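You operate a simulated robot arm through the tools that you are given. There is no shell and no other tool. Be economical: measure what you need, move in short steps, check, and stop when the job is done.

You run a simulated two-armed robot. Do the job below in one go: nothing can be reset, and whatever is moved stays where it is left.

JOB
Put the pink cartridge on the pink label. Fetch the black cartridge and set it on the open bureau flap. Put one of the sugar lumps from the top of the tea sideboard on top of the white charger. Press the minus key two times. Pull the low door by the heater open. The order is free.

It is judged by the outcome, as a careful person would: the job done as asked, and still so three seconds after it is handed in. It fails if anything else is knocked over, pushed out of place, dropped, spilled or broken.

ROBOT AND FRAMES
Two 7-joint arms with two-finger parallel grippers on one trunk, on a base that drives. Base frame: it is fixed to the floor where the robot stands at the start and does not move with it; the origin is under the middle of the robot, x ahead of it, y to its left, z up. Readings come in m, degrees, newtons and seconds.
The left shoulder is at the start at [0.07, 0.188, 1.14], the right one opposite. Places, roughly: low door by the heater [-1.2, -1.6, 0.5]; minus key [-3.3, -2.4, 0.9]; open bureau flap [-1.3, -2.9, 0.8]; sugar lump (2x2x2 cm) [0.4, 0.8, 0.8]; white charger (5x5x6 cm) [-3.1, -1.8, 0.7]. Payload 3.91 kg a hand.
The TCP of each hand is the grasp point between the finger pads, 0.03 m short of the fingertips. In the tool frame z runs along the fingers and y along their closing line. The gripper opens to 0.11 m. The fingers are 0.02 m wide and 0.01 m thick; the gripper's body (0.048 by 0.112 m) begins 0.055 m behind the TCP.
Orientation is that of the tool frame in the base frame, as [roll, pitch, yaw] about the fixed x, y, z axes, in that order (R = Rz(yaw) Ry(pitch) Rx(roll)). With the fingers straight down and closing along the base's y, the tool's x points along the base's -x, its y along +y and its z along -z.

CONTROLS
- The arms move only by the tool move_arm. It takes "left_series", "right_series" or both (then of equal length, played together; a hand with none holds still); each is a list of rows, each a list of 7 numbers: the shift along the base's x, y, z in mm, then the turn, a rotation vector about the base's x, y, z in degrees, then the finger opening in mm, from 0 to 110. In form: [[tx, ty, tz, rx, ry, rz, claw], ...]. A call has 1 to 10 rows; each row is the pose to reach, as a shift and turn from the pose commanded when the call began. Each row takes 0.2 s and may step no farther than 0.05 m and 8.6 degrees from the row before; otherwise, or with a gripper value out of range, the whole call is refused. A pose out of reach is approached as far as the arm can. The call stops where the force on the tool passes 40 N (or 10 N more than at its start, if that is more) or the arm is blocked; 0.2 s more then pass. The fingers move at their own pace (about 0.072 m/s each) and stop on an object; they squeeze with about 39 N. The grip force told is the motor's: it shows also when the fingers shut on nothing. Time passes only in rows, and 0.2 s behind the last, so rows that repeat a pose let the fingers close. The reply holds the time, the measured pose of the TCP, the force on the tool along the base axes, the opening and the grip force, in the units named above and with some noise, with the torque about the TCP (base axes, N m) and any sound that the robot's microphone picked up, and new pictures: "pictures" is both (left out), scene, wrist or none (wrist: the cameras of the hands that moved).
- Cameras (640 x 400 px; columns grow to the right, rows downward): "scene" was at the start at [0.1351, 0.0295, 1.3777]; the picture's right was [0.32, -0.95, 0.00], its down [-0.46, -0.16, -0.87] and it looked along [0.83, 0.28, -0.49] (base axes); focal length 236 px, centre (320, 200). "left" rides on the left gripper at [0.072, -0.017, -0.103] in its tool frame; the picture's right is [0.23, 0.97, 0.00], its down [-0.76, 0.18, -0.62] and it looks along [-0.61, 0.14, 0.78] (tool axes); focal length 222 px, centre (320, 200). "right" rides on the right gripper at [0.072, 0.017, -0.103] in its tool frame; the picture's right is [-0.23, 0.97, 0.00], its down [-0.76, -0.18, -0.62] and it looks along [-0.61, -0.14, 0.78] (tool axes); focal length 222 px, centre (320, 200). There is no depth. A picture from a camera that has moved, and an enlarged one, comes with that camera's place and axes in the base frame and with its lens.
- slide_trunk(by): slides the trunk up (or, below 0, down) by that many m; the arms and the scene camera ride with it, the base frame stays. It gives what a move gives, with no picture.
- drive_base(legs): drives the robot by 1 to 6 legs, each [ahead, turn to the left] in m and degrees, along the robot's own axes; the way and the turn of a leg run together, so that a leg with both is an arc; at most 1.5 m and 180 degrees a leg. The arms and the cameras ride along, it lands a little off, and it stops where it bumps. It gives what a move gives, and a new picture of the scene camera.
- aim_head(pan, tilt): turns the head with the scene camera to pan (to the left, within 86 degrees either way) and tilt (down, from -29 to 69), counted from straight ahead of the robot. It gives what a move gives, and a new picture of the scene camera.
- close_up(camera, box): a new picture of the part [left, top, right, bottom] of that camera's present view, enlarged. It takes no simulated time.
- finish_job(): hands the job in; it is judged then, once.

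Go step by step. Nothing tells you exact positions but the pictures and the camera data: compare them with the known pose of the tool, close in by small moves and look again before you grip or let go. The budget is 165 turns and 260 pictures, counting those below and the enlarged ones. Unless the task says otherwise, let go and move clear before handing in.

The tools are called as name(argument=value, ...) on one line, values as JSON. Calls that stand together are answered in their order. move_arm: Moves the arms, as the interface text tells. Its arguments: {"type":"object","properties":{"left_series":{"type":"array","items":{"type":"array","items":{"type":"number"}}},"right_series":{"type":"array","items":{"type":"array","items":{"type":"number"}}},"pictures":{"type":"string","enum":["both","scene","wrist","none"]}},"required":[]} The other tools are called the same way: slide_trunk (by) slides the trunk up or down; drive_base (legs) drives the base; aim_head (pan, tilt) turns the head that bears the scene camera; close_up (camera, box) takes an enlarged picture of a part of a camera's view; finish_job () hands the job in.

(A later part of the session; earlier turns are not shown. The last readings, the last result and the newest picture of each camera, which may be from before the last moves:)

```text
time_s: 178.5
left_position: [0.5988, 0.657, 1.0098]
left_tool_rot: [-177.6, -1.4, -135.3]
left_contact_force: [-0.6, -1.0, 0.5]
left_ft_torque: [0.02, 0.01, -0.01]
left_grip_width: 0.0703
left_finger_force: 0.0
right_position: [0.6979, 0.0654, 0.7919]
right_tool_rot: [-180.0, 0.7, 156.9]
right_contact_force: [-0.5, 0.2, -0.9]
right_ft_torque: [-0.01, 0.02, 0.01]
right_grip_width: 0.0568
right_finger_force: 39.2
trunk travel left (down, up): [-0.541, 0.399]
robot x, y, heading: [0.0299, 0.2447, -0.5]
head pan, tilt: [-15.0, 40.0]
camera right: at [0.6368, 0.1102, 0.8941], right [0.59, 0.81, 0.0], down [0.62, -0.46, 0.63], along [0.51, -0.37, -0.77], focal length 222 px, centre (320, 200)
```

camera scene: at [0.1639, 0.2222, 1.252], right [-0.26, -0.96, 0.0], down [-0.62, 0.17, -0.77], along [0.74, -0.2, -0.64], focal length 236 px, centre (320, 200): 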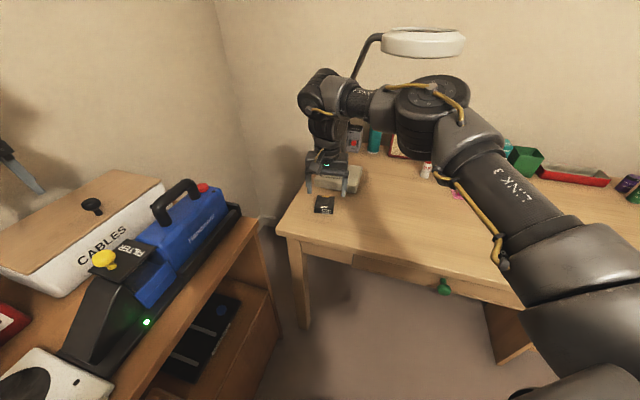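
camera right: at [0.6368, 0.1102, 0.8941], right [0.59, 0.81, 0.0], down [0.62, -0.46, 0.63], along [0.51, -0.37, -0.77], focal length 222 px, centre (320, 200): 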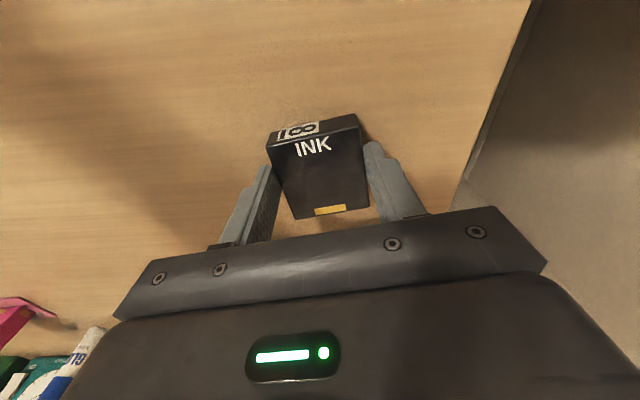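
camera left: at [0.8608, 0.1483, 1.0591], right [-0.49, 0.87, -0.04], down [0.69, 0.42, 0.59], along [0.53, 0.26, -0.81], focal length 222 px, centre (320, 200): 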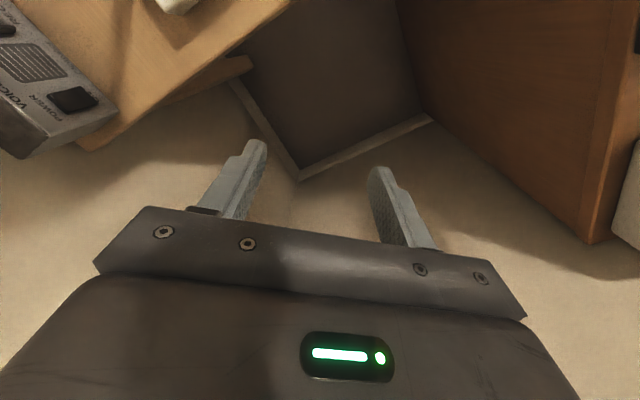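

Gripped the black cartridge. Lifting and tucking the right hand back, in small steps.

move_arm(right_series=[[0, 0, 20, 0, 0, 0, 45], [-5, 5, 45, 0, 0, 0, 45], [-20, 18, 65, 0, 0, 2, 45], [-36, 32, 80, 0, 0, 5, 45], [-52, 46, 90, 0, 0, 8, 45], [-68, 60, 100, 0, 0, 11, 45], [-84, 74, 105, 0, 0, 14, 45]], pictures="scene")

aim_head(pan=55, tilt=40)

```text
time_s: 180.1
left_position: [0.5985, 0.6581, 1.0071]
left_tool_rot: [-177.5, -1.3, -135.3]
left_contact_force: [-0.1, -0.5, 0.4]
left_ft_torque: [0.04, 0.04, -0.02]
left_grip_width: 0.0702
left_finger_force: 0.0
right_position: [0.6132, 0.139, 0.8963]
right_tool_rot: [-180.0, 0.8, 171.0]
right_contact_force: [0.1, 0.3, -0.1]
right_ft_torque: [0.01, 0.02, -0.01]
right_grip_width: 0.045
right_finger_force: 0.2
trunk travel left (down, up): [-0.541, 0.399]
robot x, y, heading: [0.0327, 0.2427, 0.0]
head pan, tilt: [-15.0, 40.0]
camera scene: at [0.1633, 0.2224, 1.2521], right [-0.26, -0.96, 0.0], down [-0.62, 0.17, -0.77], along [0.74, -0.2, -0.64], focal length 236 px, centre (320, 200)
```

scene: 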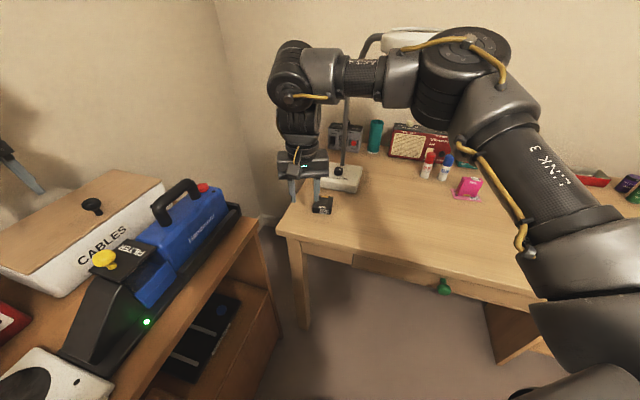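

```text
time_s: 181.5
left_position: [0.5995, 0.6571, 1.0092]
left_tool_rot: [-177.6, -1.2, -135.4]
left_contact_force: [0.2, -0.6, 0.0]
left_ft_torque: [0.03, 0.01, -0.01]
left_grip_width: 0.07
left_finger_force: 0.1
right_position: [0.614, 0.1395, 0.8956]
right_tool_rot: [180.0, 0.8, 170.8]
right_contact_force: [-0.1, -0.1, 0.0]
right_ft_torque: [0.03, -0.02, 0.01]
right_grip_width: 0.045
right_finger_force: 0.1
trunk travel left (down, up): [-0.541, 0.399]
robot x, y, heading: [0.0315, 0.2419, -0.2]
head pan, tilt: [55.0, 40.0]
camera scene: at [0.1306, 0.3138, 1.252], right [0.82, -0.58, 0.0], down [-0.37, -0.53, -0.77], along [0.44, 0.63, -0.64], focal length 236 px, centre (320, 200)
```

scene: 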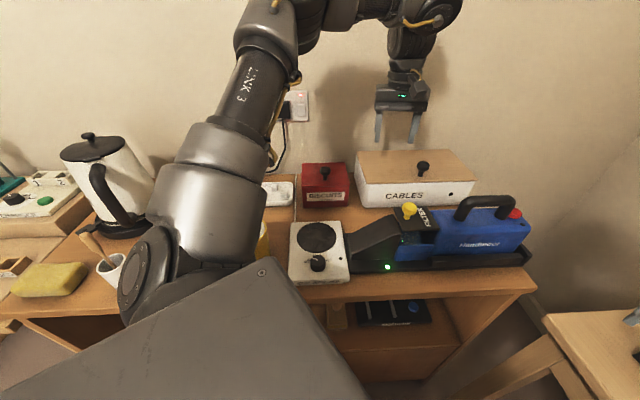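

The cartridge slipped out during the lift and is still on the desk. I'll look at where it is.

aim_head(pan=-15, tilt=45)

close_up(camera="scene", box=[240, 110, 400, 210])

close_up(camera="right", box=[0, 0, 640, 400])

```text
time_s: 182.9
left_position: [0.5996, 0.6566, 1.0082]
left_tool_rot: [-177.5, -1.3, -135.3]
left_contact_force: [-0.1, 0.5, -0.2]
left_ft_torque: [-0.01, 0.03, 0.02]
left_grip_width: 0.0703
left_finger_force: 0.1
right_position: [0.613, 0.1385, 0.8975]
right_tool_rot: [179.9, 0.7, 170.8]
right_contact_force: [0.3, 0.6, 0.3]
right_ft_torque: [0.0, -0.03, 0.01]
right_grip_width: 0.0449
right_finger_force: 0.1
trunk travel left (down, up): [-0.541, 0.399]
robot x, y, heading: [0.0333, 0.2453, -0.1]
head pan, tilt: [-15.0, 45.0]
camera scene: at [0.1601, 0.2231, 1.2448], right [-0.26, -0.97, 0.0], down [-0.68, 0.18, -0.71], along [0.68, -0.18, -0.71], focal length 236 px, centre (320, 200)
```

scene: 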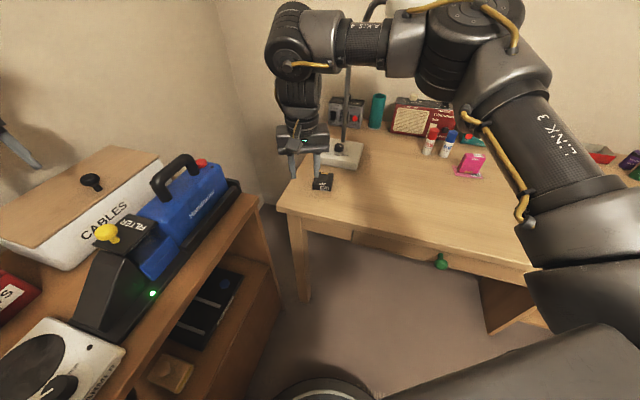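

```text
4.00 times, centred on (320, 160) of scene
camera zoom: at [0.1601, 0.2231, 1.2448], right [-0.26, -0.97, 0.0], down [-0.68, 0.18, -0.71], along [0.68, -0.18, -0.71], focal length 946 px, centre (320, 360)
```

zoom: 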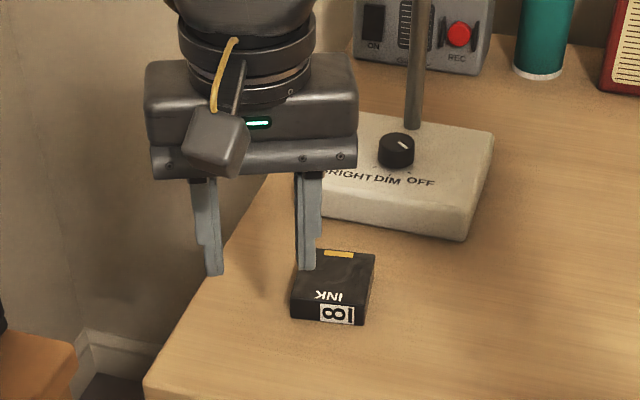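

```text
1.00 times, centred on (320, 200) of right
camera zoom: at [0.5439, 0.1675, 0.9988], right [0.38, 0.93, 0.0], down [0.72, -0.3, 0.63], along [0.59, -0.24, -0.77], focal length 222 px, centre (320, 200)
```

zoom: 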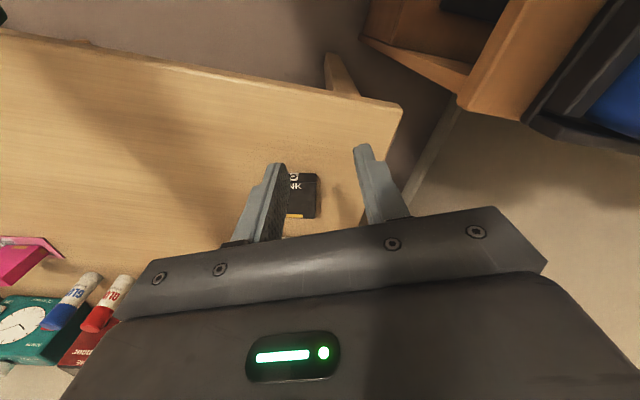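

It's still lying at about (0.690, 0.068) with its sides near 65 degrees. I'll go back and grip deeper this time, with the tips almost at the desk.

move_arm(right_series=[[16, -14, -10, 0, 0, -3, 90], [32, -28, -22, 0, 0, -6, 90], [48, -42, -34, 0, 0, -9, 90], [64, -56, -46, 0, 0, -12, 90], [78, -70, -58, 0, 0, -15, 90]], pictures="wrist")

```text
time_s: 184.1
left_position: [0.6, 0.6561, 1.0089]
left_tool_rot: [-177.6, -1.3, -135.4]
left_contact_force: [0.1, 0.6, 0.1]
left_ft_torque: [0.0, -0.03, 0.0]
left_grip_width: 0.07
left_finger_force: 0.1
right_position: [0.6924, 0.069, 0.838]
right_tool_rot: [180.0, 0.7, 155.8]
right_contact_force: [0.0, -0.4, 0.5]
right_ft_torque: [0.02, 0.02, -0.01]
right_grip_width: 0.09
right_finger_force: 0.0
trunk travel left (down, up): [-0.541, 0.399]
robot x, y, heading: [0.0316, 0.241, -0.3]
head pan, tilt: [-15.0, 45.0]
camera right: at [0.6321, 0.1148, 0.9403], right [0.61, 0.8, 0.0], down [0.61, -0.47, 0.63], along [0.5, -0.38, -0.78], focal length 222 px, centre (320, 200)
```

right: 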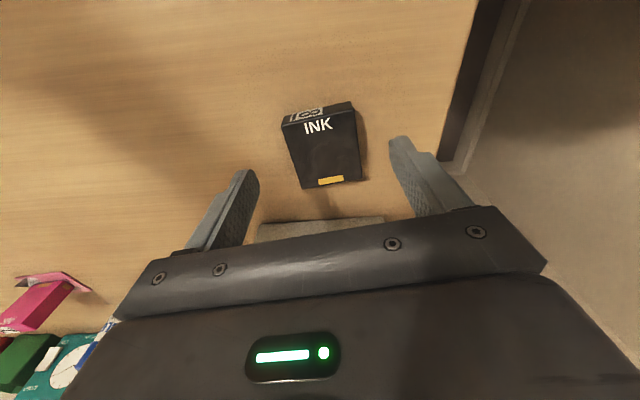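

Nudging 5 mm forward, then descending to 0.785 and closing fully.

move_arm(right_series=[[5, 2, -20, 0, 0, 0, 90], [5, 2, -40, 0, 0, 0, 90], [5, 2, -53, 0, 0, 0, 90], [5, 2, -53, 0, 0, 0, 60], [5, 2, -53, 0, 0, 0, 30], [5, 2, -53, 0, 0, 0, 30], [5, 2, -53, 0, 0, 0, 30]], pictures="none")

move_arm(right_series=[[0, 0, 4, 0, 0, 0, 30], [0, 0, 10, 0, 0, 0, 30], [0, 0, 20, 0, 0, 0, 30], [0, 0, 35, 0, 0, 0, 30], [0, 0, 50, 0, 0, 0, 30]], pictures="wrist")

```text
time_s: 185.7
left_position: [0.5998, 0.6568, 1.0084]
left_tool_rot: [-177.6, -1.3, -135.2]
left_contact_force: [0.3, 0.0, 0.3]
left_ft_torque: [-0.01, 0.0, 0.01]
left_grip_width: 0.0701
left_finger_force: 0.1
right_position: [0.6958, 0.0706, 0.7854]
right_tool_rot: [-180.0, 0.6, 155.7]
right_contact_force: [0.6, -0.3, -0.6]
right_ft_torque: [0.02, -0.01, 0.0]
right_grip_width: 0.057
right_finger_force: 39.0
trunk travel left (down, up): [-0.541, 0.399]
robot x, y, heading: [0.0322, 0.2443, 0.0]
head pan, tilt: [-15.0, 45.0]
```

```text
time_s: 186.9
left_position: [0.5998, 0.6573, 1.01]
left_tool_rot: [-177.5, -1.3, -135.3]
left_contact_force: [0.1, -0.3, 0.0]
left_ft_torque: [0.0, -0.02, -0.01]
left_grip_width: 0.07
left_finger_force: 0.0
right_position: [0.6968, 0.0702, 0.8361]
right_tool_rot: [-180.0, 0.7, 155.8]
right_contact_force: [-0.3, -0.8, -0.2]
right_ft_torque: [-0.01, 0.0, -0.01]
right_grip_width: 0.0566
right_finger_force: 38.0
trunk travel left (down, up): [-0.541, 0.399]
robot x, y, heading: [0.0321, 0.2463, -0.4]
head pan, tilt: [-15.0, 45.0]
camera right: at [0.6364, 0.1173, 0.9388], right [0.61, 0.8, 0.0], down [0.61, -0.47, 0.63], along [0.5, -0.38, -0.77], focal length 222 px, centre (320, 200)
```

right: 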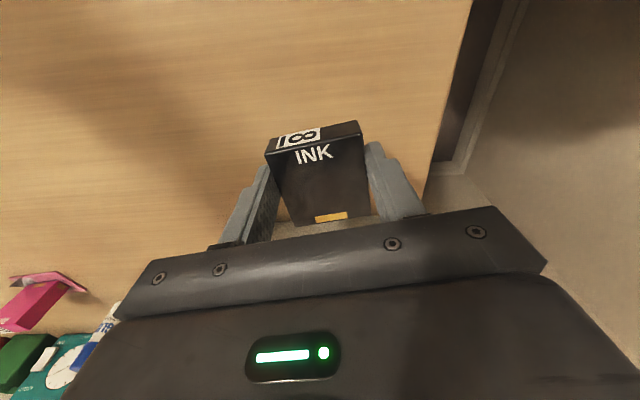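

Held firmly this time. Tucking back along the same safe path, then looking at the sugar tray with the left hand nearby.

move_arm(right_series=[[-16, 14, 12, 0, 0, 3, 30], [-32, 28, 24, 0, 0, 6, 30], [-48, 42, 36, 0, 0, 9, 30], [-64, 56, 48, 0, 0, 12, 30], [-82, 70, 60, 0, 0, 15, 30]], pictures="none")

aim_head(pan=70, tilt=40)

close_up(camera="left", box=[0, 0, 640, 400])

```text
time_s: 188.1
left_position: [0.598, 0.6576, 1.0099]
left_tool_rot: [-177.5, -1.4, -135.3]
left_contact_force: [0.0, 0.7, 0.0]
left_ft_torque: [0.0, -0.01, 0.03]
left_grip_width: 0.0698
left_finger_force: 0.1
right_position: [0.6142, 0.141, 0.8982]
right_tool_rot: [179.9, 0.8, 171.0]
right_contact_force: [0.7, -0.8, -0.3]
right_ft_torque: [0.0, 0.0, -0.02]
right_grip_width: 0.0567
right_finger_force: 39.0
trunk travel left (down, up): [-0.541, 0.399]
robot x, y, heading: [0.032, 0.2417, -0.3]
head pan, tilt: [-15.0, 45.0]
```

```text
time_s: 189.7
left_position: [0.5998, 0.6575, 1.009]
left_tool_rot: [-177.5, -1.4, -135.3]
left_contact_force: [-0.4, -0.1, 0.2]
left_ft_torque: [-0.04, 0.03, 0.02]
left_grip_width: 0.07
left_finger_force: 0.2
right_position: [0.6152, 0.1406, 0.8971]
right_tool_rot: [-180.0, 0.7, 170.8]
right_contact_force: [-0.5, 1.5, -0.3]
right_ft_torque: [-0.01, 0.01, 0.0]
right_grip_width: 0.0569
right_finger_force: 39.2
trunk travel left (down, up): [-0.541, 0.399]
robot x, y, heading: [0.0354, 0.2401, -0.1]
head pan, tilt: [70.0, 40.0]
camera scene: at [0.1111, 0.3241, 1.252], right [0.94, -0.35, 0.0], down [-0.22, -0.6, -0.77], along [0.26, 0.72, -0.64], focal length 236 px, centre (320, 200)
```

scene: 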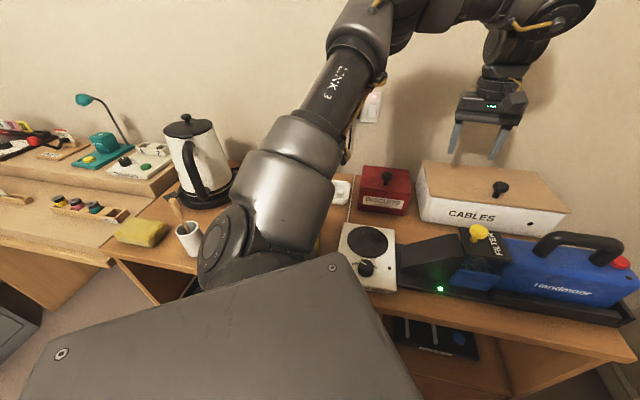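

```text
1.00 times, centred on (320, 200) of left
camera zoom: at [0.557, 0.5987, 1.1151], right [-0.85, 0.53, -0.04], down [0.41, 0.69, 0.6], along [0.34, 0.49, -0.8], focal length 222 px, centre (320, 200)
```

zoom: 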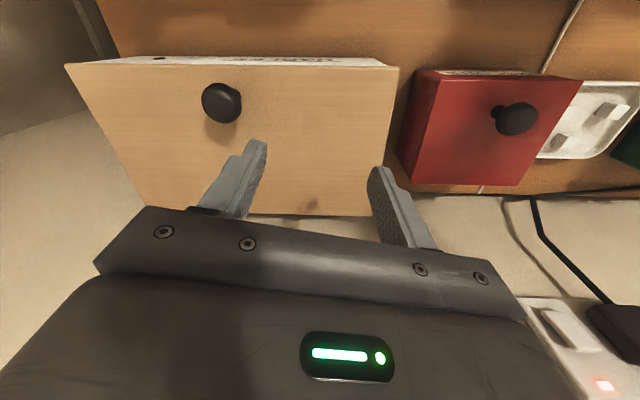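

The black cartridge is secure. The left arm looks usable with its elbow up; the lumps are near (0.33–0.37, 0.87). I'll raise the trunk and move the left hand over the tray in small steps.

slide_trunk(by=0.12)

move_arm(left_series=[[-24, 20, -8, 0, 0, 0, 70], [-48, 40, -16, 0, 0, 0, 70], [-72, 60, -24, 0, 0, 0, 70], [-96, 80, -32, 0, 0, 0, 70], [-120, 100, -40, 0, 0, 0, 70]], pictures="both")

```text
time_s: 191.2
left_position: [0.599, 0.6571, 1.1285]
left_tool_rot: [-177.6, -1.2, -135.4]
left_contact_force: [0.4, -0.3, 0.3]
left_ft_torque: [-0.02, 0.01, -0.01]
left_grip_width: 0.0699
left_finger_force: 0.1
right_position: [0.6156, 0.1399, 1.0155]
right_tool_rot: [-179.9, 0.6, 170.9]
right_contact_force: [0.6, -0.6, -0.8]
right_ft_torque: [0.01, 0.02, 0.0]
right_grip_width: 0.0566
right_finger_force: 38.9
trunk travel left (down, up): [-0.661, 0.279]
robot x, y, heading: [0.034, 0.246, -0.1]
head pan, tilt: [70.0, 40.0]
```

```text
time_s: 192.4
left_position: [0.4758, 0.7587, 1.0888]
left_tool_rot: [-177.5, -1.3, -135.3]
left_contact_force: [0.3, 0.1, 0.2]
left_ft_torque: [-0.03, 0.0, 0.0]
left_grip_width: 0.07
left_finger_force: 0.1
right_position: [0.6136, 0.1422, 1.0174]
right_tool_rot: [180.0, 0.8, 170.8]
right_contact_force: [-0.3, 0.3, -0.1]
right_ft_torque: [0.03, -0.01, 0.02]
right_grip_width: 0.0567
right_finger_force: 38.9
trunk travel left (down, up): [-0.661, 0.279]
robot x, y, heading: [0.0336, 0.2472, -0.3]
head pan, tilt: [70.0, 40.0]
camera scene: at [0.1098, 0.3254, 1.3721], right [0.94, -0.35, 0.0], down [-0.22, -0.6, -0.77], along [0.26, 0.72, -0.64], focal length 236 px, centre (320, 200)
camera left: at [0.435, 0.7007, 1.1945], right [-0.85, 0.53, -0.04], down [0.41, 0.69, 0.6], along [0.34, 0.49, -0.8], focal length 222 px, centre (320, 200)
```

scene: 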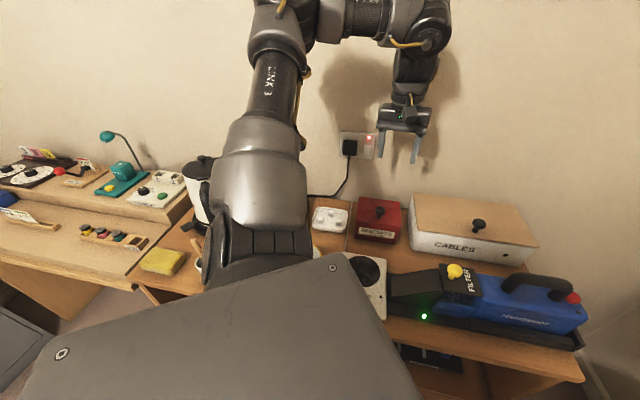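
left: 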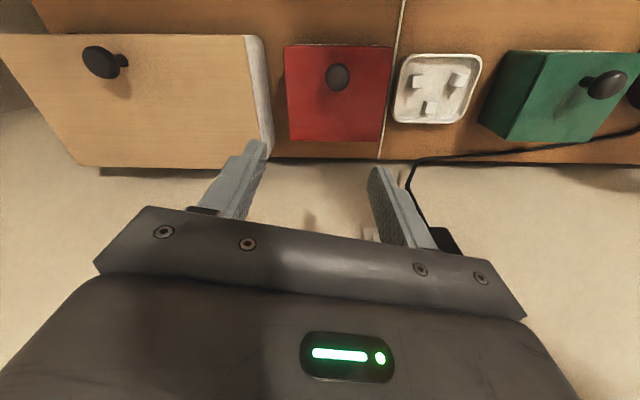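

Smooth motion with no flags, and the tray with three lumps is visible in both views. I'll zoom in to triangulate them.

close_up(camera="scene", box=[290, 180, 410, 255])

close_up(camera="left", box=[360, 30, 520, 130])

```text
5.33 times, centred on (350, 218) of scene
camera zoom: at [0.1098, 0.3254, 1.3721], right [0.94, -0.35, 0.0], down [-0.22, -0.6, -0.77], along [0.26, 0.72, -0.64], focal length 1261 px, centre (160, 107)
```

zoom: 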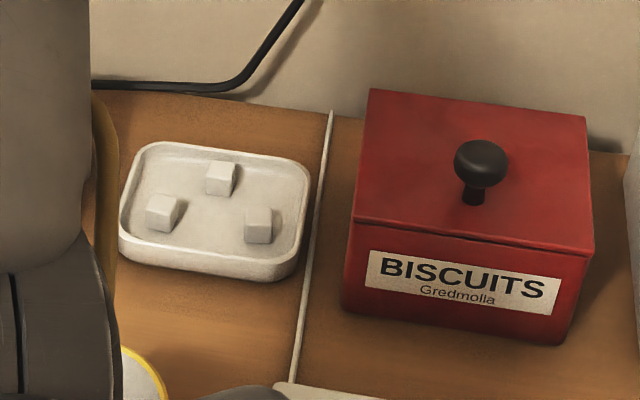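

```text
4.00 times, centred on (440, 80) of left
camera zoom: at [0.435, 0.7007, 1.1945], right [-0.85, 0.53, -0.04], down [0.41, 0.69, 0.6], along [0.34, 0.49, -0.8], focal length 888 px, centre (-160, 680)
```

zoom: 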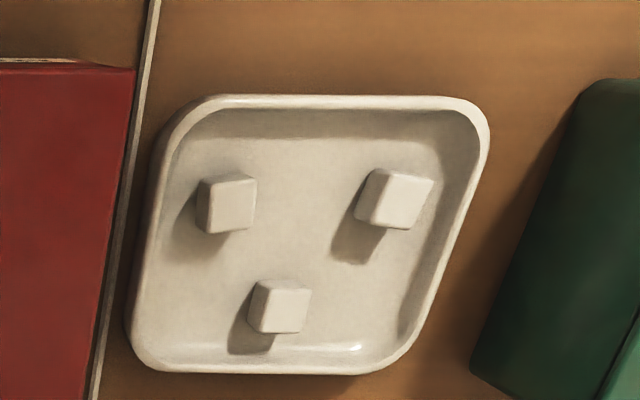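

Triangulated: lump centres at z about 0.827, with the back lump near (0.349, 0.862) having free space on both sides. I'll move over that one, aligning the fingers along the sideboard.

move_arm(left_series=[[-20, 16, -15, 0, 0, 2, 60], [-40, 32, -32, 0, 0, 4, 60], [-60, 48, -50, 0, 0, 6, 60], [-80, 64, -70, 0, 0, 8, 60], [-97, 78, -90, 0, 0, 10, 55], [-113, 91, -110, 0, 0, 12, 50], [-127, 103, -130, 0, 0, 14, 48]], pictures="both")

```text
time_s: 194.0
left_position: [0.351, 0.8604, 0.9581]
left_tool_rot: [-177.6, -1.4, -121.3]
left_contact_force: [-0.1, 0.5, 0.4]
left_ft_torque: [0.01, 0.0, 0.01]
left_grip_width: 0.0483
left_finger_force: 0.0
right_position: [0.6145, 0.1413, 1.0174]
right_tool_rot: [180.0, 0.7, 170.9]
right_contact_force: [-0.6, -0.1, -0.2]
right_ft_torque: [-0.03, -0.01, -0.02]
right_grip_width: 0.0568
right_finger_force: 39.6
trunk travel left (down, up): [-0.661, 0.279]
robot x, y, heading: [0.0337, 0.2452, -0.2]
head pan, tilt: [70.0, 40.0]
camera scene: at [0.1104, 0.3253, 1.372], right [0.94, -0.35, 0.0], down [-0.22, -0.6, -0.77], along [0.26, 0.72, -0.64], focal length 236 px, centre (320, 200)
camera left: at [0.3247, 0.7942, 1.0639], right [-0.95, 0.31, -0.04], down [0.23, 0.77, 0.6], along [0.21, 0.56, -0.8], focal length 222 px, centre (320, 200)
```

scene: 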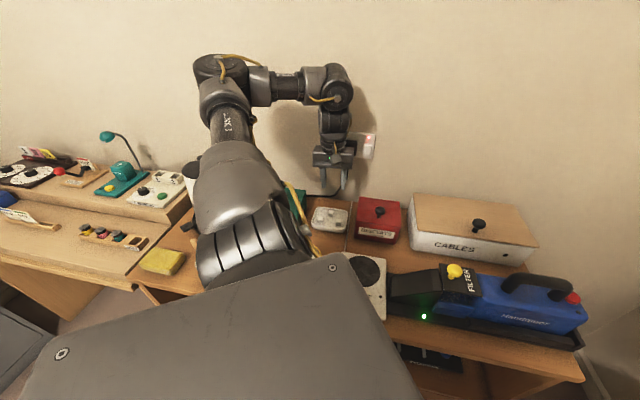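
left: 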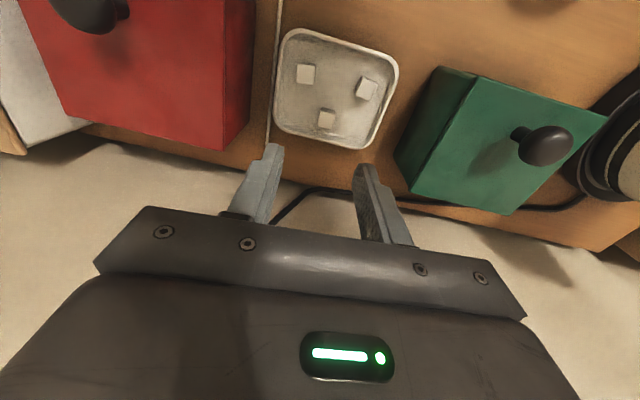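

Nearly on target. Small correction, levelling the hand, and down to z = 0.885 for a closer look.

move_arm(left_series=[[-2, -1, -20, 0.8, 0.4, 0, 46], [-4, -2, -40, 1.6, 0.9, 0, 46], [-5, -2, -58, 2.4, 1.3, 0, 46], [-5, -2, -73, 2.4, 1.3, 0, 46]], pictures="wrist")

close_up(camera="left", box=[220, 60, 440, 260])

```text
time_s: 195.0
left_position: [0.3481, 0.8579, 0.8857]
left_tool_rot: [-180.0, 0.0, -121.1]
left_contact_force: [0.1, 0.3, 0.0]
left_ft_torque: [-0.01, 0.0, 0.03]
left_grip_width: 0.0459
left_finger_force: 0.1
right_position: [0.6141, 0.142, 1.0167]
right_tool_rot: [180.0, 0.7, 170.8]
right_contact_force: [-0.3, -0.1, 0.1]
right_ft_torque: [0.01, 0.03, 0.01]
right_grip_width: 0.0569
right_finger_force: 39.2
trunk travel left (down, up): [-0.661, 0.279]
robot x, y, heading: [0.0332, 0.2443, -0.1]
head pan, tilt: [70.0, 40.0]
camera left: at [0.3224, 0.7874, 0.9895], right [-0.95, 0.31, 0.0], down [0.24, 0.74, 0.62], along [0.19, 0.59, -0.78], focal length 222 px, centre (320, 200)
```

left: 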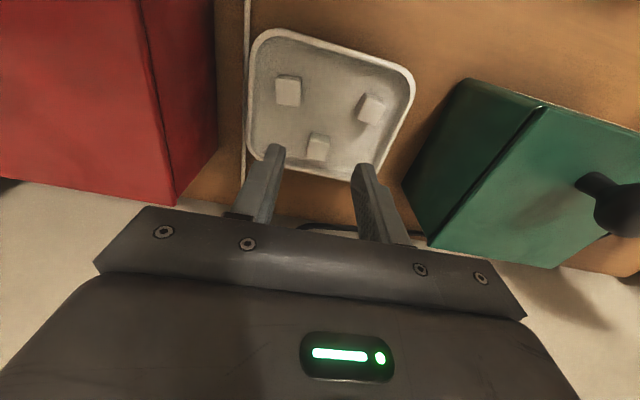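

```text
2.00 times, centred on (330, 160) of left
camera zoom: at [0.3224, 0.7874, 0.9895], right [-0.95, 0.31, 0.0], down [0.24, 0.74, 0.62], along [0.19, 0.59, -0.78], focal length 444 px, centre (300, 280)
```

zoom: 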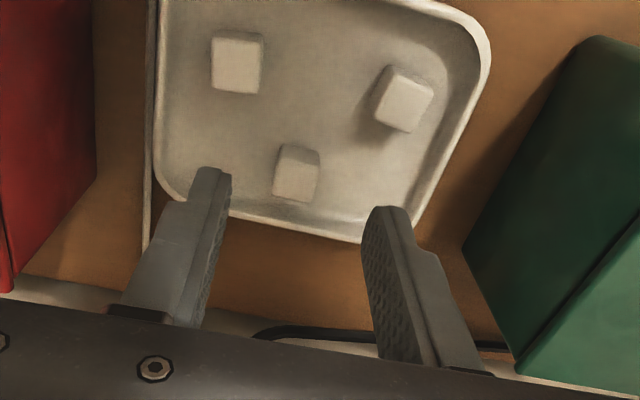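

Well centred. Shifting 3 mm away from the back rim, lowering to 0.853 and closing.

move_arm(left_series=[[-2, -3, -12, 0, 0, 0, 46], [-2, -3, -24, 0, 0, 0, 46], [-2, -3, -33, 0, 0, 0, 46], [-2, -3, -33, 0, 0, 0, 25], [-2, -3, -33, 0, 0, 0, 10], [-2, -3, -33, 0, 0, 0, 10], [-2, -3, -33, 0, 0, 0, 10]], pictures="wrist")

```text
time_s: 196.6
left_position: [0.3445, 0.8545, 0.8529]
left_tool_rot: [-179.8, 0.1, -121.2]
left_contact_force: [-0.2, 0.3, -0.2]
left_ft_torque: [0.01, -0.02, -0.02]
left_grip_width: 0.0119
left_finger_force: 38.8
right_position: [0.6147, 0.141, 1.0163]
right_tool_rot: [-180.0, 0.8, 170.7]
right_contact_force: [-0.1, 0.7, -0.1]
right_ft_torque: [-0.01, -0.01, 0.01]
right_grip_width: 0.0565
right_finger_force: 39.3
trunk travel left (down, up): [-0.661, 0.279]
robot x, y, heading: [0.0327, 0.2428, -0.3]
head pan, tilt: [70.0, 40.0]
camera left: at [0.3207, 0.7839, 0.9568], right [-0.95, 0.31, 0.0], down [0.24, 0.74, 0.62], along [0.19, 0.59, -0.78], focal length 222 px, centre (320, 200)
```

left: 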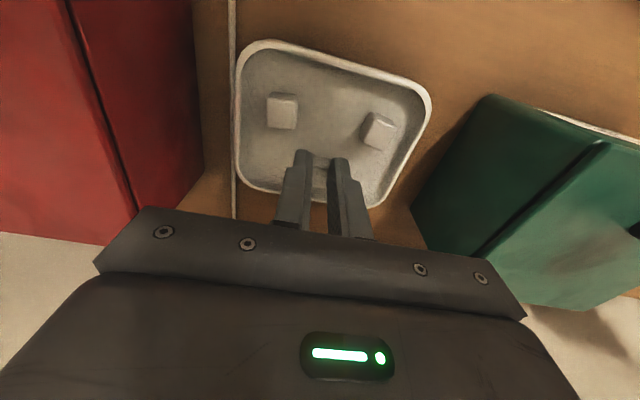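

Closed at 12 mm with force, so it holds something. I'll lift gently and check.

move_arm(left_series=[[0, 0, 8, 0, 0, 0, 5], [0, 0, 20, 0, 0, 0, 5], [0, 0, 40, 0, 0, 0, 5], [0, 0, 60, 0, 0, 0, 5]], pictures="none")

close_up(camera="left", box=[220, 60, 440, 260])

```text
time_s: 197.6
left_position: [0.345, 0.8549, 0.9132]
left_tool_rot: [-180.0, 0.1, -121.3]
left_contact_force: [0.4, 0.0, 0.3]
left_ft_torque: [0.0, -0.02, 0.02]
left_grip_width: 0.0119
left_finger_force: 39.0
right_position: [0.6148, 0.1399, 1.0172]
right_tool_rot: [180.0, 0.7, 170.7]
right_contact_force: [-0.2, 0.1, -0.4]
right_ft_torque: [0.0, 0.0, 0.02]
right_grip_width: 0.0568
right_finger_force: 38.9
trunk travel left (down, up): [-0.661, 0.279]
robot x, y, heading: [0.0319, 0.245, -0.0]
head pan, tilt: [70.0, 40.0]
```

```text
2.00 times, centred on (330, 160) of left
camera zoom: at [0.3207, 0.7841, 1.0176], right [-0.95, 0.31, 0.0], down [0.24, 0.74, 0.62], along [0.2, 0.59, -0.78], focal length 444 px, centre (300, 280)
```

zoom: 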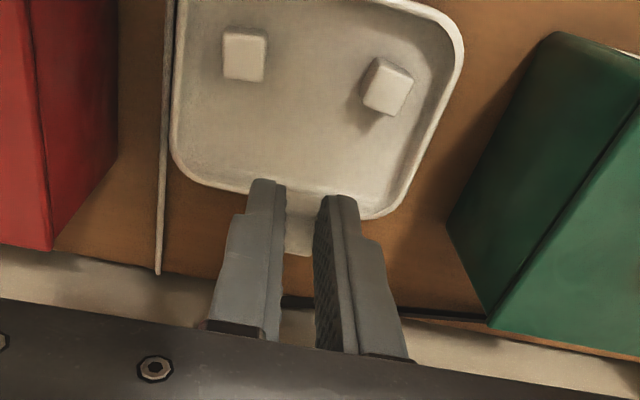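

The lump is held. I'll raise the left hand to 1.08, then back the robot away from the sideboard.

move_arm(left_series=[[0, 0, 30, 0, 0, 0, 5], [0, 0, 60, 0, 0, 0, 5], [5, -10, 90, 0, 0, 0, 5], [10, -20, 120, 0, 0, 0, 5], [15, -30, 150, 0, 0, 0, 5], [20, -40, 170, 0, 0, 0, 5]], pictures="none")

drive_base(legs=[[-0.4, 0]])

```text
time_s: 199.0
left_position: [0.3654, 0.8153, 1.0833]
left_tool_rot: [179.9, 0.2, -121.2]
left_contact_force: [-0.2, -0.2, 0.8]
left_ft_torque: [0.03, -0.01, 0.01]
left_grip_width: 0.012
left_finger_force: 39.0
right_position: [0.6158, 0.1409, 1.0159]
right_tool_rot: [179.9, 0.6, 170.7]
right_contact_force: [0.4, 0.5, 0.1]
right_ft_torque: [-0.02, 0.01, 0.03]
right_grip_width: 0.0566
right_finger_force: 38.5
trunk travel left (down, up): [-0.661, 0.279]
robot x, y, heading: [0.0309, 0.246, -0.2]
head pan, tilt: [70.0, 40.0]
```

```text
time_s: 201.5
left_position: [-0.033, 0.8155, 1.0827]
left_tool_rot: [-180.0, 0.1, -121.5]
left_contact_force: [-0.4, 0.6, 0.2]
left_ft_torque: [0.01, 0.01, -0.02]
left_grip_width: 0.0115
left_finger_force: 38.6
right_position: [0.2134, 0.1399, 1.0159]
right_tool_rot: [-180.0, 0.7, 170.6]
right_contact_force: [-0.4, -0.1, -0.2]
right_ft_torque: [0.02, 0.0, -0.01]
right_grip_width: 0.0568
right_finger_force: 38.9
trunk travel left (down, up): [-0.661, 0.279]
robot x, y, heading: [-0.3707, 0.2501, -0.7]
head pan, tilt: [70.0, 40.0]
camera scene: at [-0.2893, 0.3262, 1.372], right [0.94, -0.35, 0.0], down [-0.23, -0.6, -0.77], along [0.27, 0.72, -0.64], focal length 236 px, centre (320, 200)
```

scene: 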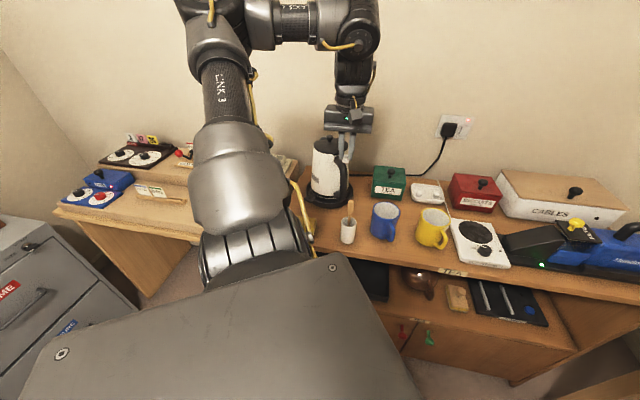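

No contact. Turning right to face the rest of the room.

drive_base(legs=[[0, -110]])

aim_head(pan=0, tilt=10)

aim_head(pan=-40, tilt=15)

```text
time_s: 206.5
left_position: [0.0514, -0.2638, 1.0813]
left_tool_rot: [-179.9, 0.1, 128.4]
left_contact_force: [0.4, -0.6, 0.3]
left_ft_torque: [0.03, 0.01, 0.01]
left_grip_width: 0.0117
left_finger_force: 38.7
right_position: [-0.6678, -0.2629, 1.0176]
right_tool_rot: [180.0, 0.7, 60.4]
right_contact_force: [0.3, -0.8, -0.4]
right_ft_torque: [0.03, 0.0, -0.03]
right_grip_width: 0.0569
right_finger_force: 38.5
trunk travel left (down, up): [-0.661, 0.279]
robot x, y, heading: [-0.3684, 0.2482, -110.7]
head pan, tilt: [70.0, 40.0]
camera scene: at [-0.3223, 0.1441, 1.372], right [-0.65, -0.76, 0.0], down [-0.49, 0.42, -0.77], along [0.58, -0.5, -0.64], focal length 236 px, centre (320, 200)
```

scene: 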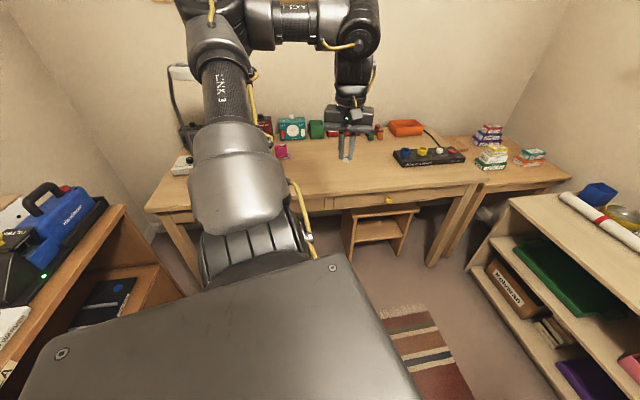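

```text
time_s: 207.9
left_position: [0.0517, -0.265, 1.0831]
left_tool_rot: [-179.9, 0.1, 128.3]
left_contact_force: [0.7, 0.2, 0.1]
left_ft_torque: [0.0, -0.01, 0.02]
left_grip_width: 0.0116
left_finger_force: 38.8
right_position: [-0.6671, -0.2627, 1.0171]
right_tool_rot: [180.0, 0.7, 60.5]
right_contact_force: [0.1, 0.4, -0.2]
right_ft_torque: [0.0, 0.01, -0.03]
right_grip_width: 0.0568
right_finger_force: 39.1
trunk travel left (down, up): [-0.661, 0.279]
robot x, y, heading: [-0.3678, 0.2443, -110.7]
head pan, tilt: [0.0, 10.0]
camera scene: at [-0.4194, 0.1124, 1.4197], right [-0.94, 0.35, 0.0], down [0.06, 0.16, -0.98], along [-0.35, -0.92, -0.17], focal length 236 px, centre (320, 200)
```

scene: 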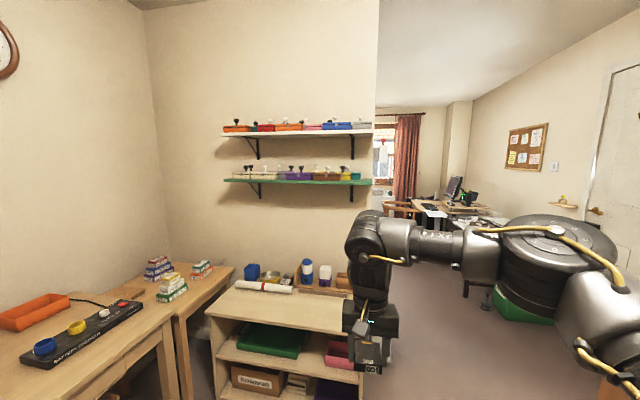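

```text
time_s: 209.0
left_position: [0.0518, -0.2629, 1.0829]
left_tool_rot: [-179.9, 0.1, 128.4]
left_contact_force: [0.1, -0.5, 0.7]
left_ft_torque: [0.0, 0.02, 0.01]
left_grip_width: 0.0118
left_finger_force: 39.8
right_position: [-0.6678, -0.2631, 1.0162]
right_tool_rot: [-180.0, 0.8, 60.5]
right_contact_force: [0.2, -0.4, -0.3]
right_ft_torque: [-0.03, 0.03, 0.0]
right_grip_width: 0.0567
right_finger_force: 39.8
trunk travel left (down, up): [-0.661, 0.279]
robot x, y, heading: [-0.3681, 0.2446, -110.5]
head pan, tilt: [-40.0, 15.0]
camera scene: at [-0.4681, 0.1535, 1.4116], right [-0.49, 0.87, 0.0], down [0.23, 0.13, -0.97], along [-0.84, -0.48, -0.26], focal length 236 px, centre (320, 200)
```

scene: 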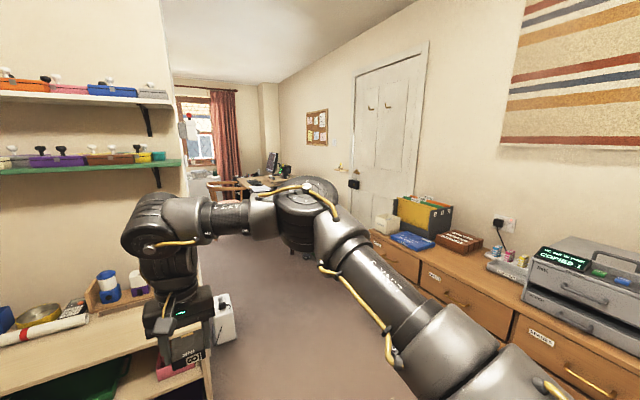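

The room runs at about -121 degrees, with a passage beyond the partition wall. I'll tuck the left hand in a little, then drive into the passage along its cabinet side.

move_arm(left_series=[[-29, -8, 0, 0, 0, 0, 5], [-58, -17, 0, 0, 0, 0, 5], [-86, -25, 0, 0, 0, 0, 5], [-115, -34, 0, 0, 0, 0, 5], [-144, -42, 0, 0, 0, 0, 5]], pictures="none")

drive_base(legs=[[0, -70], [0.7, 0], [0, 59]])

aim_head(pan=15, tilt=15)

```text
time_s: 210.2
left_position: [0.0147, -0.3163, 1.1058]
left_tool_rot: [179.6, 0.4, 129.1]
left_contact_force: [-0.8, -1.4, 0.3]
left_ft_torque: [0.02, -0.02, -0.02]
left_grip_width: 0.012
left_finger_force: 39.1
left hand out of reach, approached as far as the arm can: row 1, 2, 3, 4, 5
right_position: [-0.6691, -0.263, 1.0162]
right_tool_rot: [179.9, 0.6, 60.4]
right_contact_force: [-1.5, 0.8, -1.7]
right_ft_torque: [0.03, -0.05, -0.02]
right_grip_width: 0.0569
right_finger_force: 38.9
trunk travel left (down, up): [-0.661, 0.279]
robot x, y, heading: [-0.3679, 0.2458, -110.3]
head pan, tilt: [-40.0, 15.0]
```

```text
time_s: 219.7
left_position: [-0.8, -0.3707, 1.1064]
left_tool_rot: [179.8, 0.5, 117.4]
left_contact_force: [-0.5, -0.3, 0.3]
left_ft_torque: [-0.02, -0.04, -0.01]
left_grip_width: 0.012
left_finger_force: 39.5
right_position: [-1.4616, -0.1828, 1.0168]
right_tool_rot: [180.0, 0.7, 49.0]
right_contact_force: [-0.5, -0.7, -0.5]
right_ft_torque: [-0.03, -0.02, 0.0]
right_grip_width: 0.0569
right_finger_force: 38.3
trunk travel left (down, up): [-0.661, 0.279]
robot x, y, heading: [-1.0673, 0.2566, -122.4]
head pan, tilt: [-40.0, 15.0]
camera scene: at [-1.1824, 0.1858, 1.4116], right [-0.31, 0.95, 0.0], down [0.25, 0.08, -0.97], along [-0.92, -0.3, -0.26], focal length 236 px, centre (320, 200)
```

scene: 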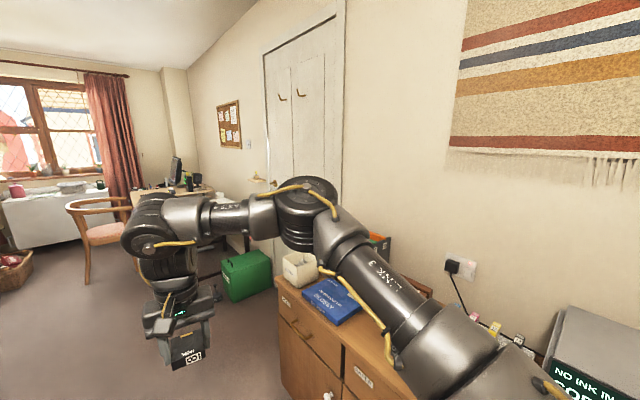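

```text
time_s: 220.9
left_position: [-0.8011, -0.3713, 1.1052]
left_tool_rot: [179.9, 0.5, 117.3]
left_contact_force: [0.2, 0.6, 0.3]
left_ft_torque: [0.01, 0.02, 0.0]
left_grip_width: 0.0121
left_finger_force: 39.3
right_position: [-1.4629, -0.1827, 1.0166]
right_tool_rot: [179.9, 0.7, 49.1]
right_contact_force: [0.0, 0.0, 0.3]
right_ft_torque: [-0.01, 0.05, -0.01]
right_grip_width: 0.0567
right_finger_force: 39.3
trunk travel left (down, up): [-0.661, 0.279]
robot x, y, heading: [-1.0669, 0.2572, -122.2]
head pan, tilt: [15.0, 15.0]
camera scene: at [-1.1209, 0.1251, 1.4116], right [-0.96, 0.29, 0.0], down [0.08, 0.25, -0.97], along [-0.28, -0.92, -0.26], focal length 236 px, centre (320, 200)
```

scene: 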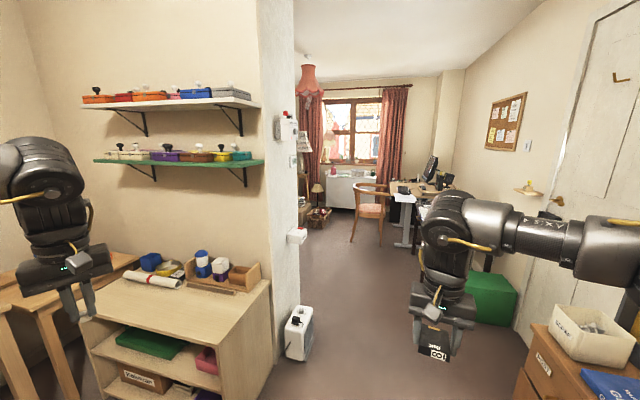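

The passage is clear; a small heater stands at the partition end. I'll drive through, keeping to the cabinet side.

drive_base(legs=[[0, -10], [0.88, 0], [0, 11], [1.4, 0]])

aim_head(pan=60, tilt=20)

aim_head(pan=-30, tilt=20)

```text
time_s: 232.6
left_position: [-2.0689, -2.1195, 1.1049]
left_tool_rot: [179.4, 0.3, 115.3]
left_contact_force: [-0.6, 0.1, -0.9]
left_ft_torque: [0.02, -0.03, 0.0]
left_grip_width: 0.012
left_finger_force: 38.9
right_position: [-2.7244, -1.9062, 1.0153]
right_tool_rot: [179.9, 0.3, 46.8]
right_contact_force: [-0.6, 0.1, -0.4]
right_ft_torque: [0.02, 0.0, 0.0]
right_grip_width: 0.057
right_finger_force: 39.3
trunk travel left (down, up): [-0.661, 0.279]
robot x, y, heading: [-2.3057, -1.4816, -125.7]
head pan, tilt: [15.0, 15.0]
stopped in leg 4: the robot was blocked; the commanded pose is now the measured one
camera scene: at [-2.372, -1.6135, 1.4112], right [-0.94, 0.35, 0.0], down [0.09, 0.24, -0.97], along [-0.34, -0.9, -0.26], focal length 236 px, centre (320, 200)
```

scene: 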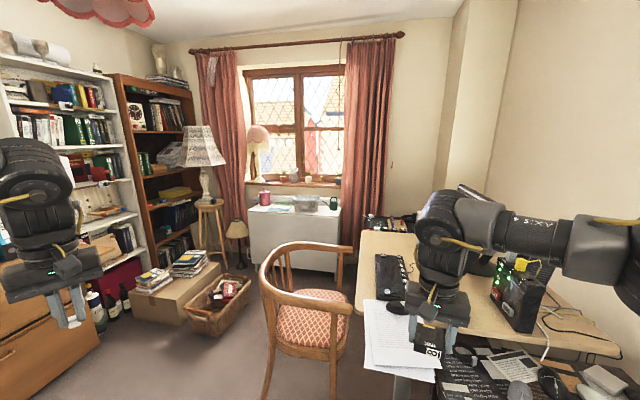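

```text
time_s: 233.7
left_position: [-2.0671, -2.1175, 1.1048]
left_tool_rot: [179.6, 0.4, 115.3]
left_contact_force: [-0.2, 0.2, 0.1]
left_ft_torque: [-0.02, -0.02, 0.01]
left_grip_width: 0.0117
left_finger_force: 39.1
right_position: [-2.721, -1.9065, 1.0174]
right_tool_rot: [179.9, 0.7, 46.8]
right_contact_force: [0.4, -0.7, -1.1]
right_ft_torque: [0.01, 0.0, 0.02]
right_grip_width: 0.0569
right_finger_force: 38.8
trunk travel left (down, up): [-0.661, 0.279]
robot x, y, heading: [-2.3035, -1.4831, -125.5]
head pan, tilt: [60.0, 20.0]
camera scene: at [-2.2971, -1.6096, 1.4034], right [-0.91, -0.41, 0.0], down [-0.14, 0.31, -0.94], along [0.39, -0.86, -0.34], focal length 236 px, centre (320, 200)
```

scene: 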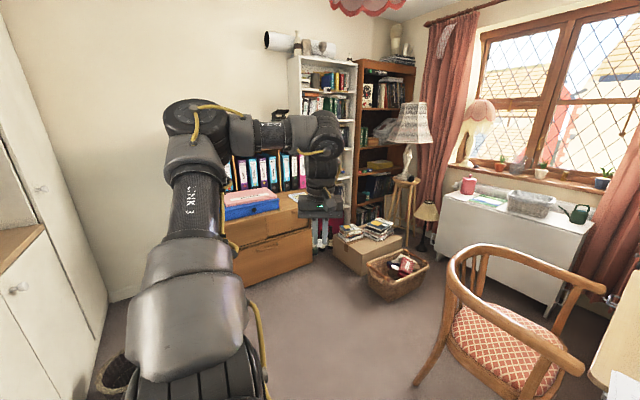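

```text
time_s: 235.3
left_position: [-2.0667, -2.1182, 1.1047]
left_tool_rot: [179.6, 0.4, 115.4]
left_contact_force: [0.4, -1.5, -0.5]
left_ft_torque: [-0.02, 0.01, -0.01]
left_grip_width: 0.0118
left_finger_force: 38.9
right_position: [-2.7216, -1.9064, 1.016]
right_tool_rot: [179.9, 0.6, 46.8]
right_contact_force: [-1.3, 0.0, 0.0]
right_ft_torque: [0.03, -0.03, 0.0]
right_grip_width: 0.0567
right_finger_force: 39.1
trunk travel left (down, up): [-0.661, 0.279]
robot x, y, heading: [-2.308, -1.482, -125.4]
head pan, tilt: [-30.0, 20.0]
camera scene: at [-2.4198, -1.5631, 1.4035], right [-0.41, 0.91, 0.0], down [0.31, 0.14, -0.94], along [-0.86, -0.39, -0.34], focal length 236 px, centre (320, 200)
```

scene: 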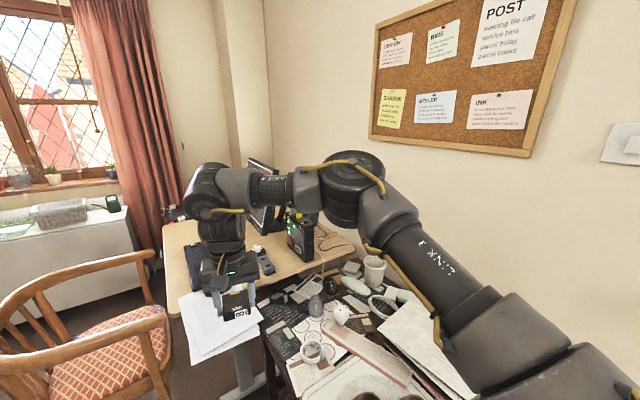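

The last leg was blocked just short of the end, near the messy table. I'll back off slightly and look down at the surroundings.

drive_base(legs=[[-0.12, 0]])

aim_head(pan=-25, tilt=55)

aim_head(pan=30, tilt=45)

```text
time_s: 236.6
left_position: [-1.9972, -2.0209, 1.1051]
left_tool_rot: [179.6, 0.4, 115.4]
left_contact_force: [0.1, 0.9, 1.0]
left_ft_torque: [-0.02, -0.01, 0.02]
left_grip_width: 0.0118
left_finger_force: 39.4
right_position: [-2.6524, -1.8069, 1.0161]
right_tool_rot: [180.0, 0.6, 46.7]
right_contact_force: [0.1, 0.1, -0.9]
right_ft_torque: [-0.01, 0.0, 0.01]
right_grip_width: 0.0568
right_finger_force: 39.1
trunk travel left (down, up): [-0.661, 0.279]
robot x, y, heading: [-2.2337, -1.3874, -125.8]
head pan, tilt: [-30.0, 20.0]
camera scene: at [-2.3505, -1.466, 1.4034], right [-0.41, 0.91, 0.0], down [0.31, 0.14, -0.94], along [-0.86, -0.39, -0.34], focal length 236 px, centre (320, 200)
```

scene: 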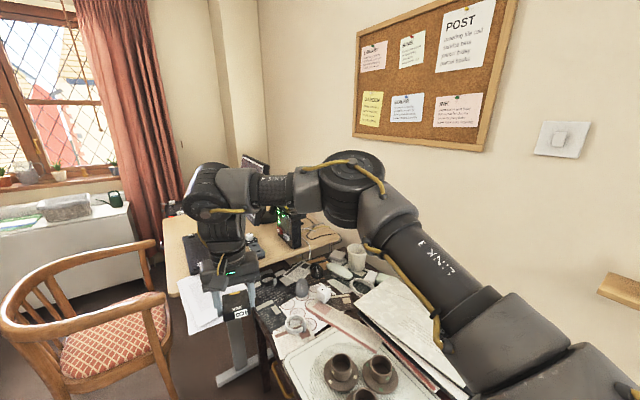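

```text
time_s: 237.6
left_position: [-1.9966, -2.0213, 1.1047]
left_tool_rot: [179.6, 0.4, 115.3]
left_contact_force: [-0.1, 0.2, -0.2]
left_ft_torque: [-0.01, -0.02, 0.01]
left_grip_width: 0.012
left_finger_force: 38.7
right_position: [-2.6521, -1.8084, 1.0159]
right_tool_rot: [179.9, 0.6, 46.7]
right_contact_force: [0.2, 0.3, -0.1]
right_ft_torque: [0.0, 0.02, -0.01]
right_grip_width: 0.057
right_finger_force: 39.2
trunk travel left (down, up): [-0.661, 0.279]
robot x, y, heading: [-2.2316, -1.3877, -125.6]
head pan, tilt: [-25.0, 55.0]
camera scene: at [-2.3285, -1.4629, 1.3514], right [-0.49, 0.87, 0.0], down [0.71, 0.4, -0.57], along [-0.5, -0.28, -0.82], focal length 236 px, centre (320, 200)
```

scene: 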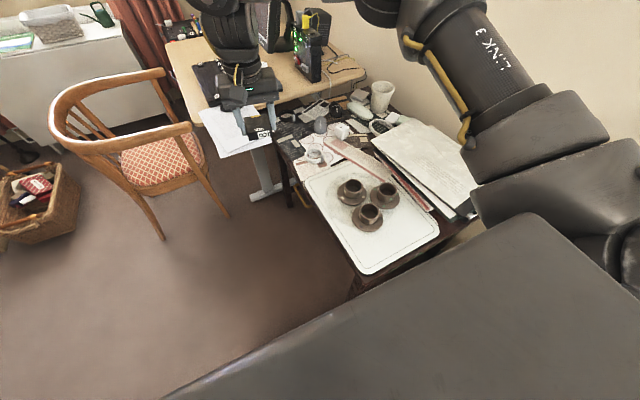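

```text
time_s: 238.8
left_position: [-1.9977, -2.02, 1.1053]
left_tool_rot: [179.6, 0.3, 115.3]
left_contact_force: [0.1, 0.4, 0.6]
left_ft_torque: [0.01, -0.02, -0.01]
left_grip_width: 0.0118
left_finger_force: 39.5
right_position: [-2.6527, -1.8082, 1.0166]
right_tool_rot: [179.9, 0.7, 46.8]
right_contact_force: [-0.2, 0.4, 0.3]
right_ft_torque: [0.01, 0.02, -0.02]
right_grip_width: 0.0569
right_finger_force: 39.4
trunk travel left (down, up): [-0.661, 0.279]
robot x, y, heading: [-2.2381, -1.3883, -125.5]
head pan, tilt: [30.0, 45.0]
camera scene: at [-2.2735, -1.5082, 1.3648], right [-0.99, 0.1, 0.0], down [0.07, 0.7, -0.71], along [-0.07, -0.7, -0.71], focal length 236 px, centre (320, 200)
```

scene: 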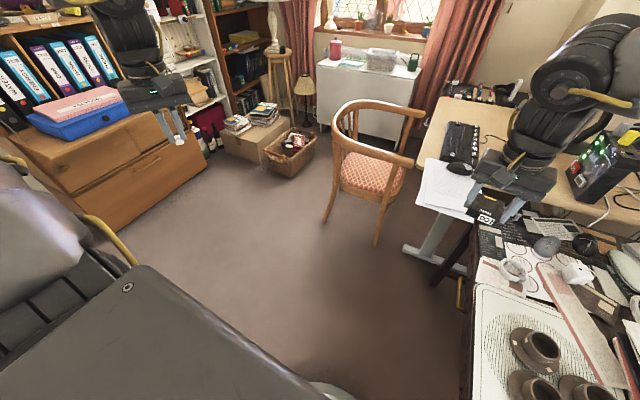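

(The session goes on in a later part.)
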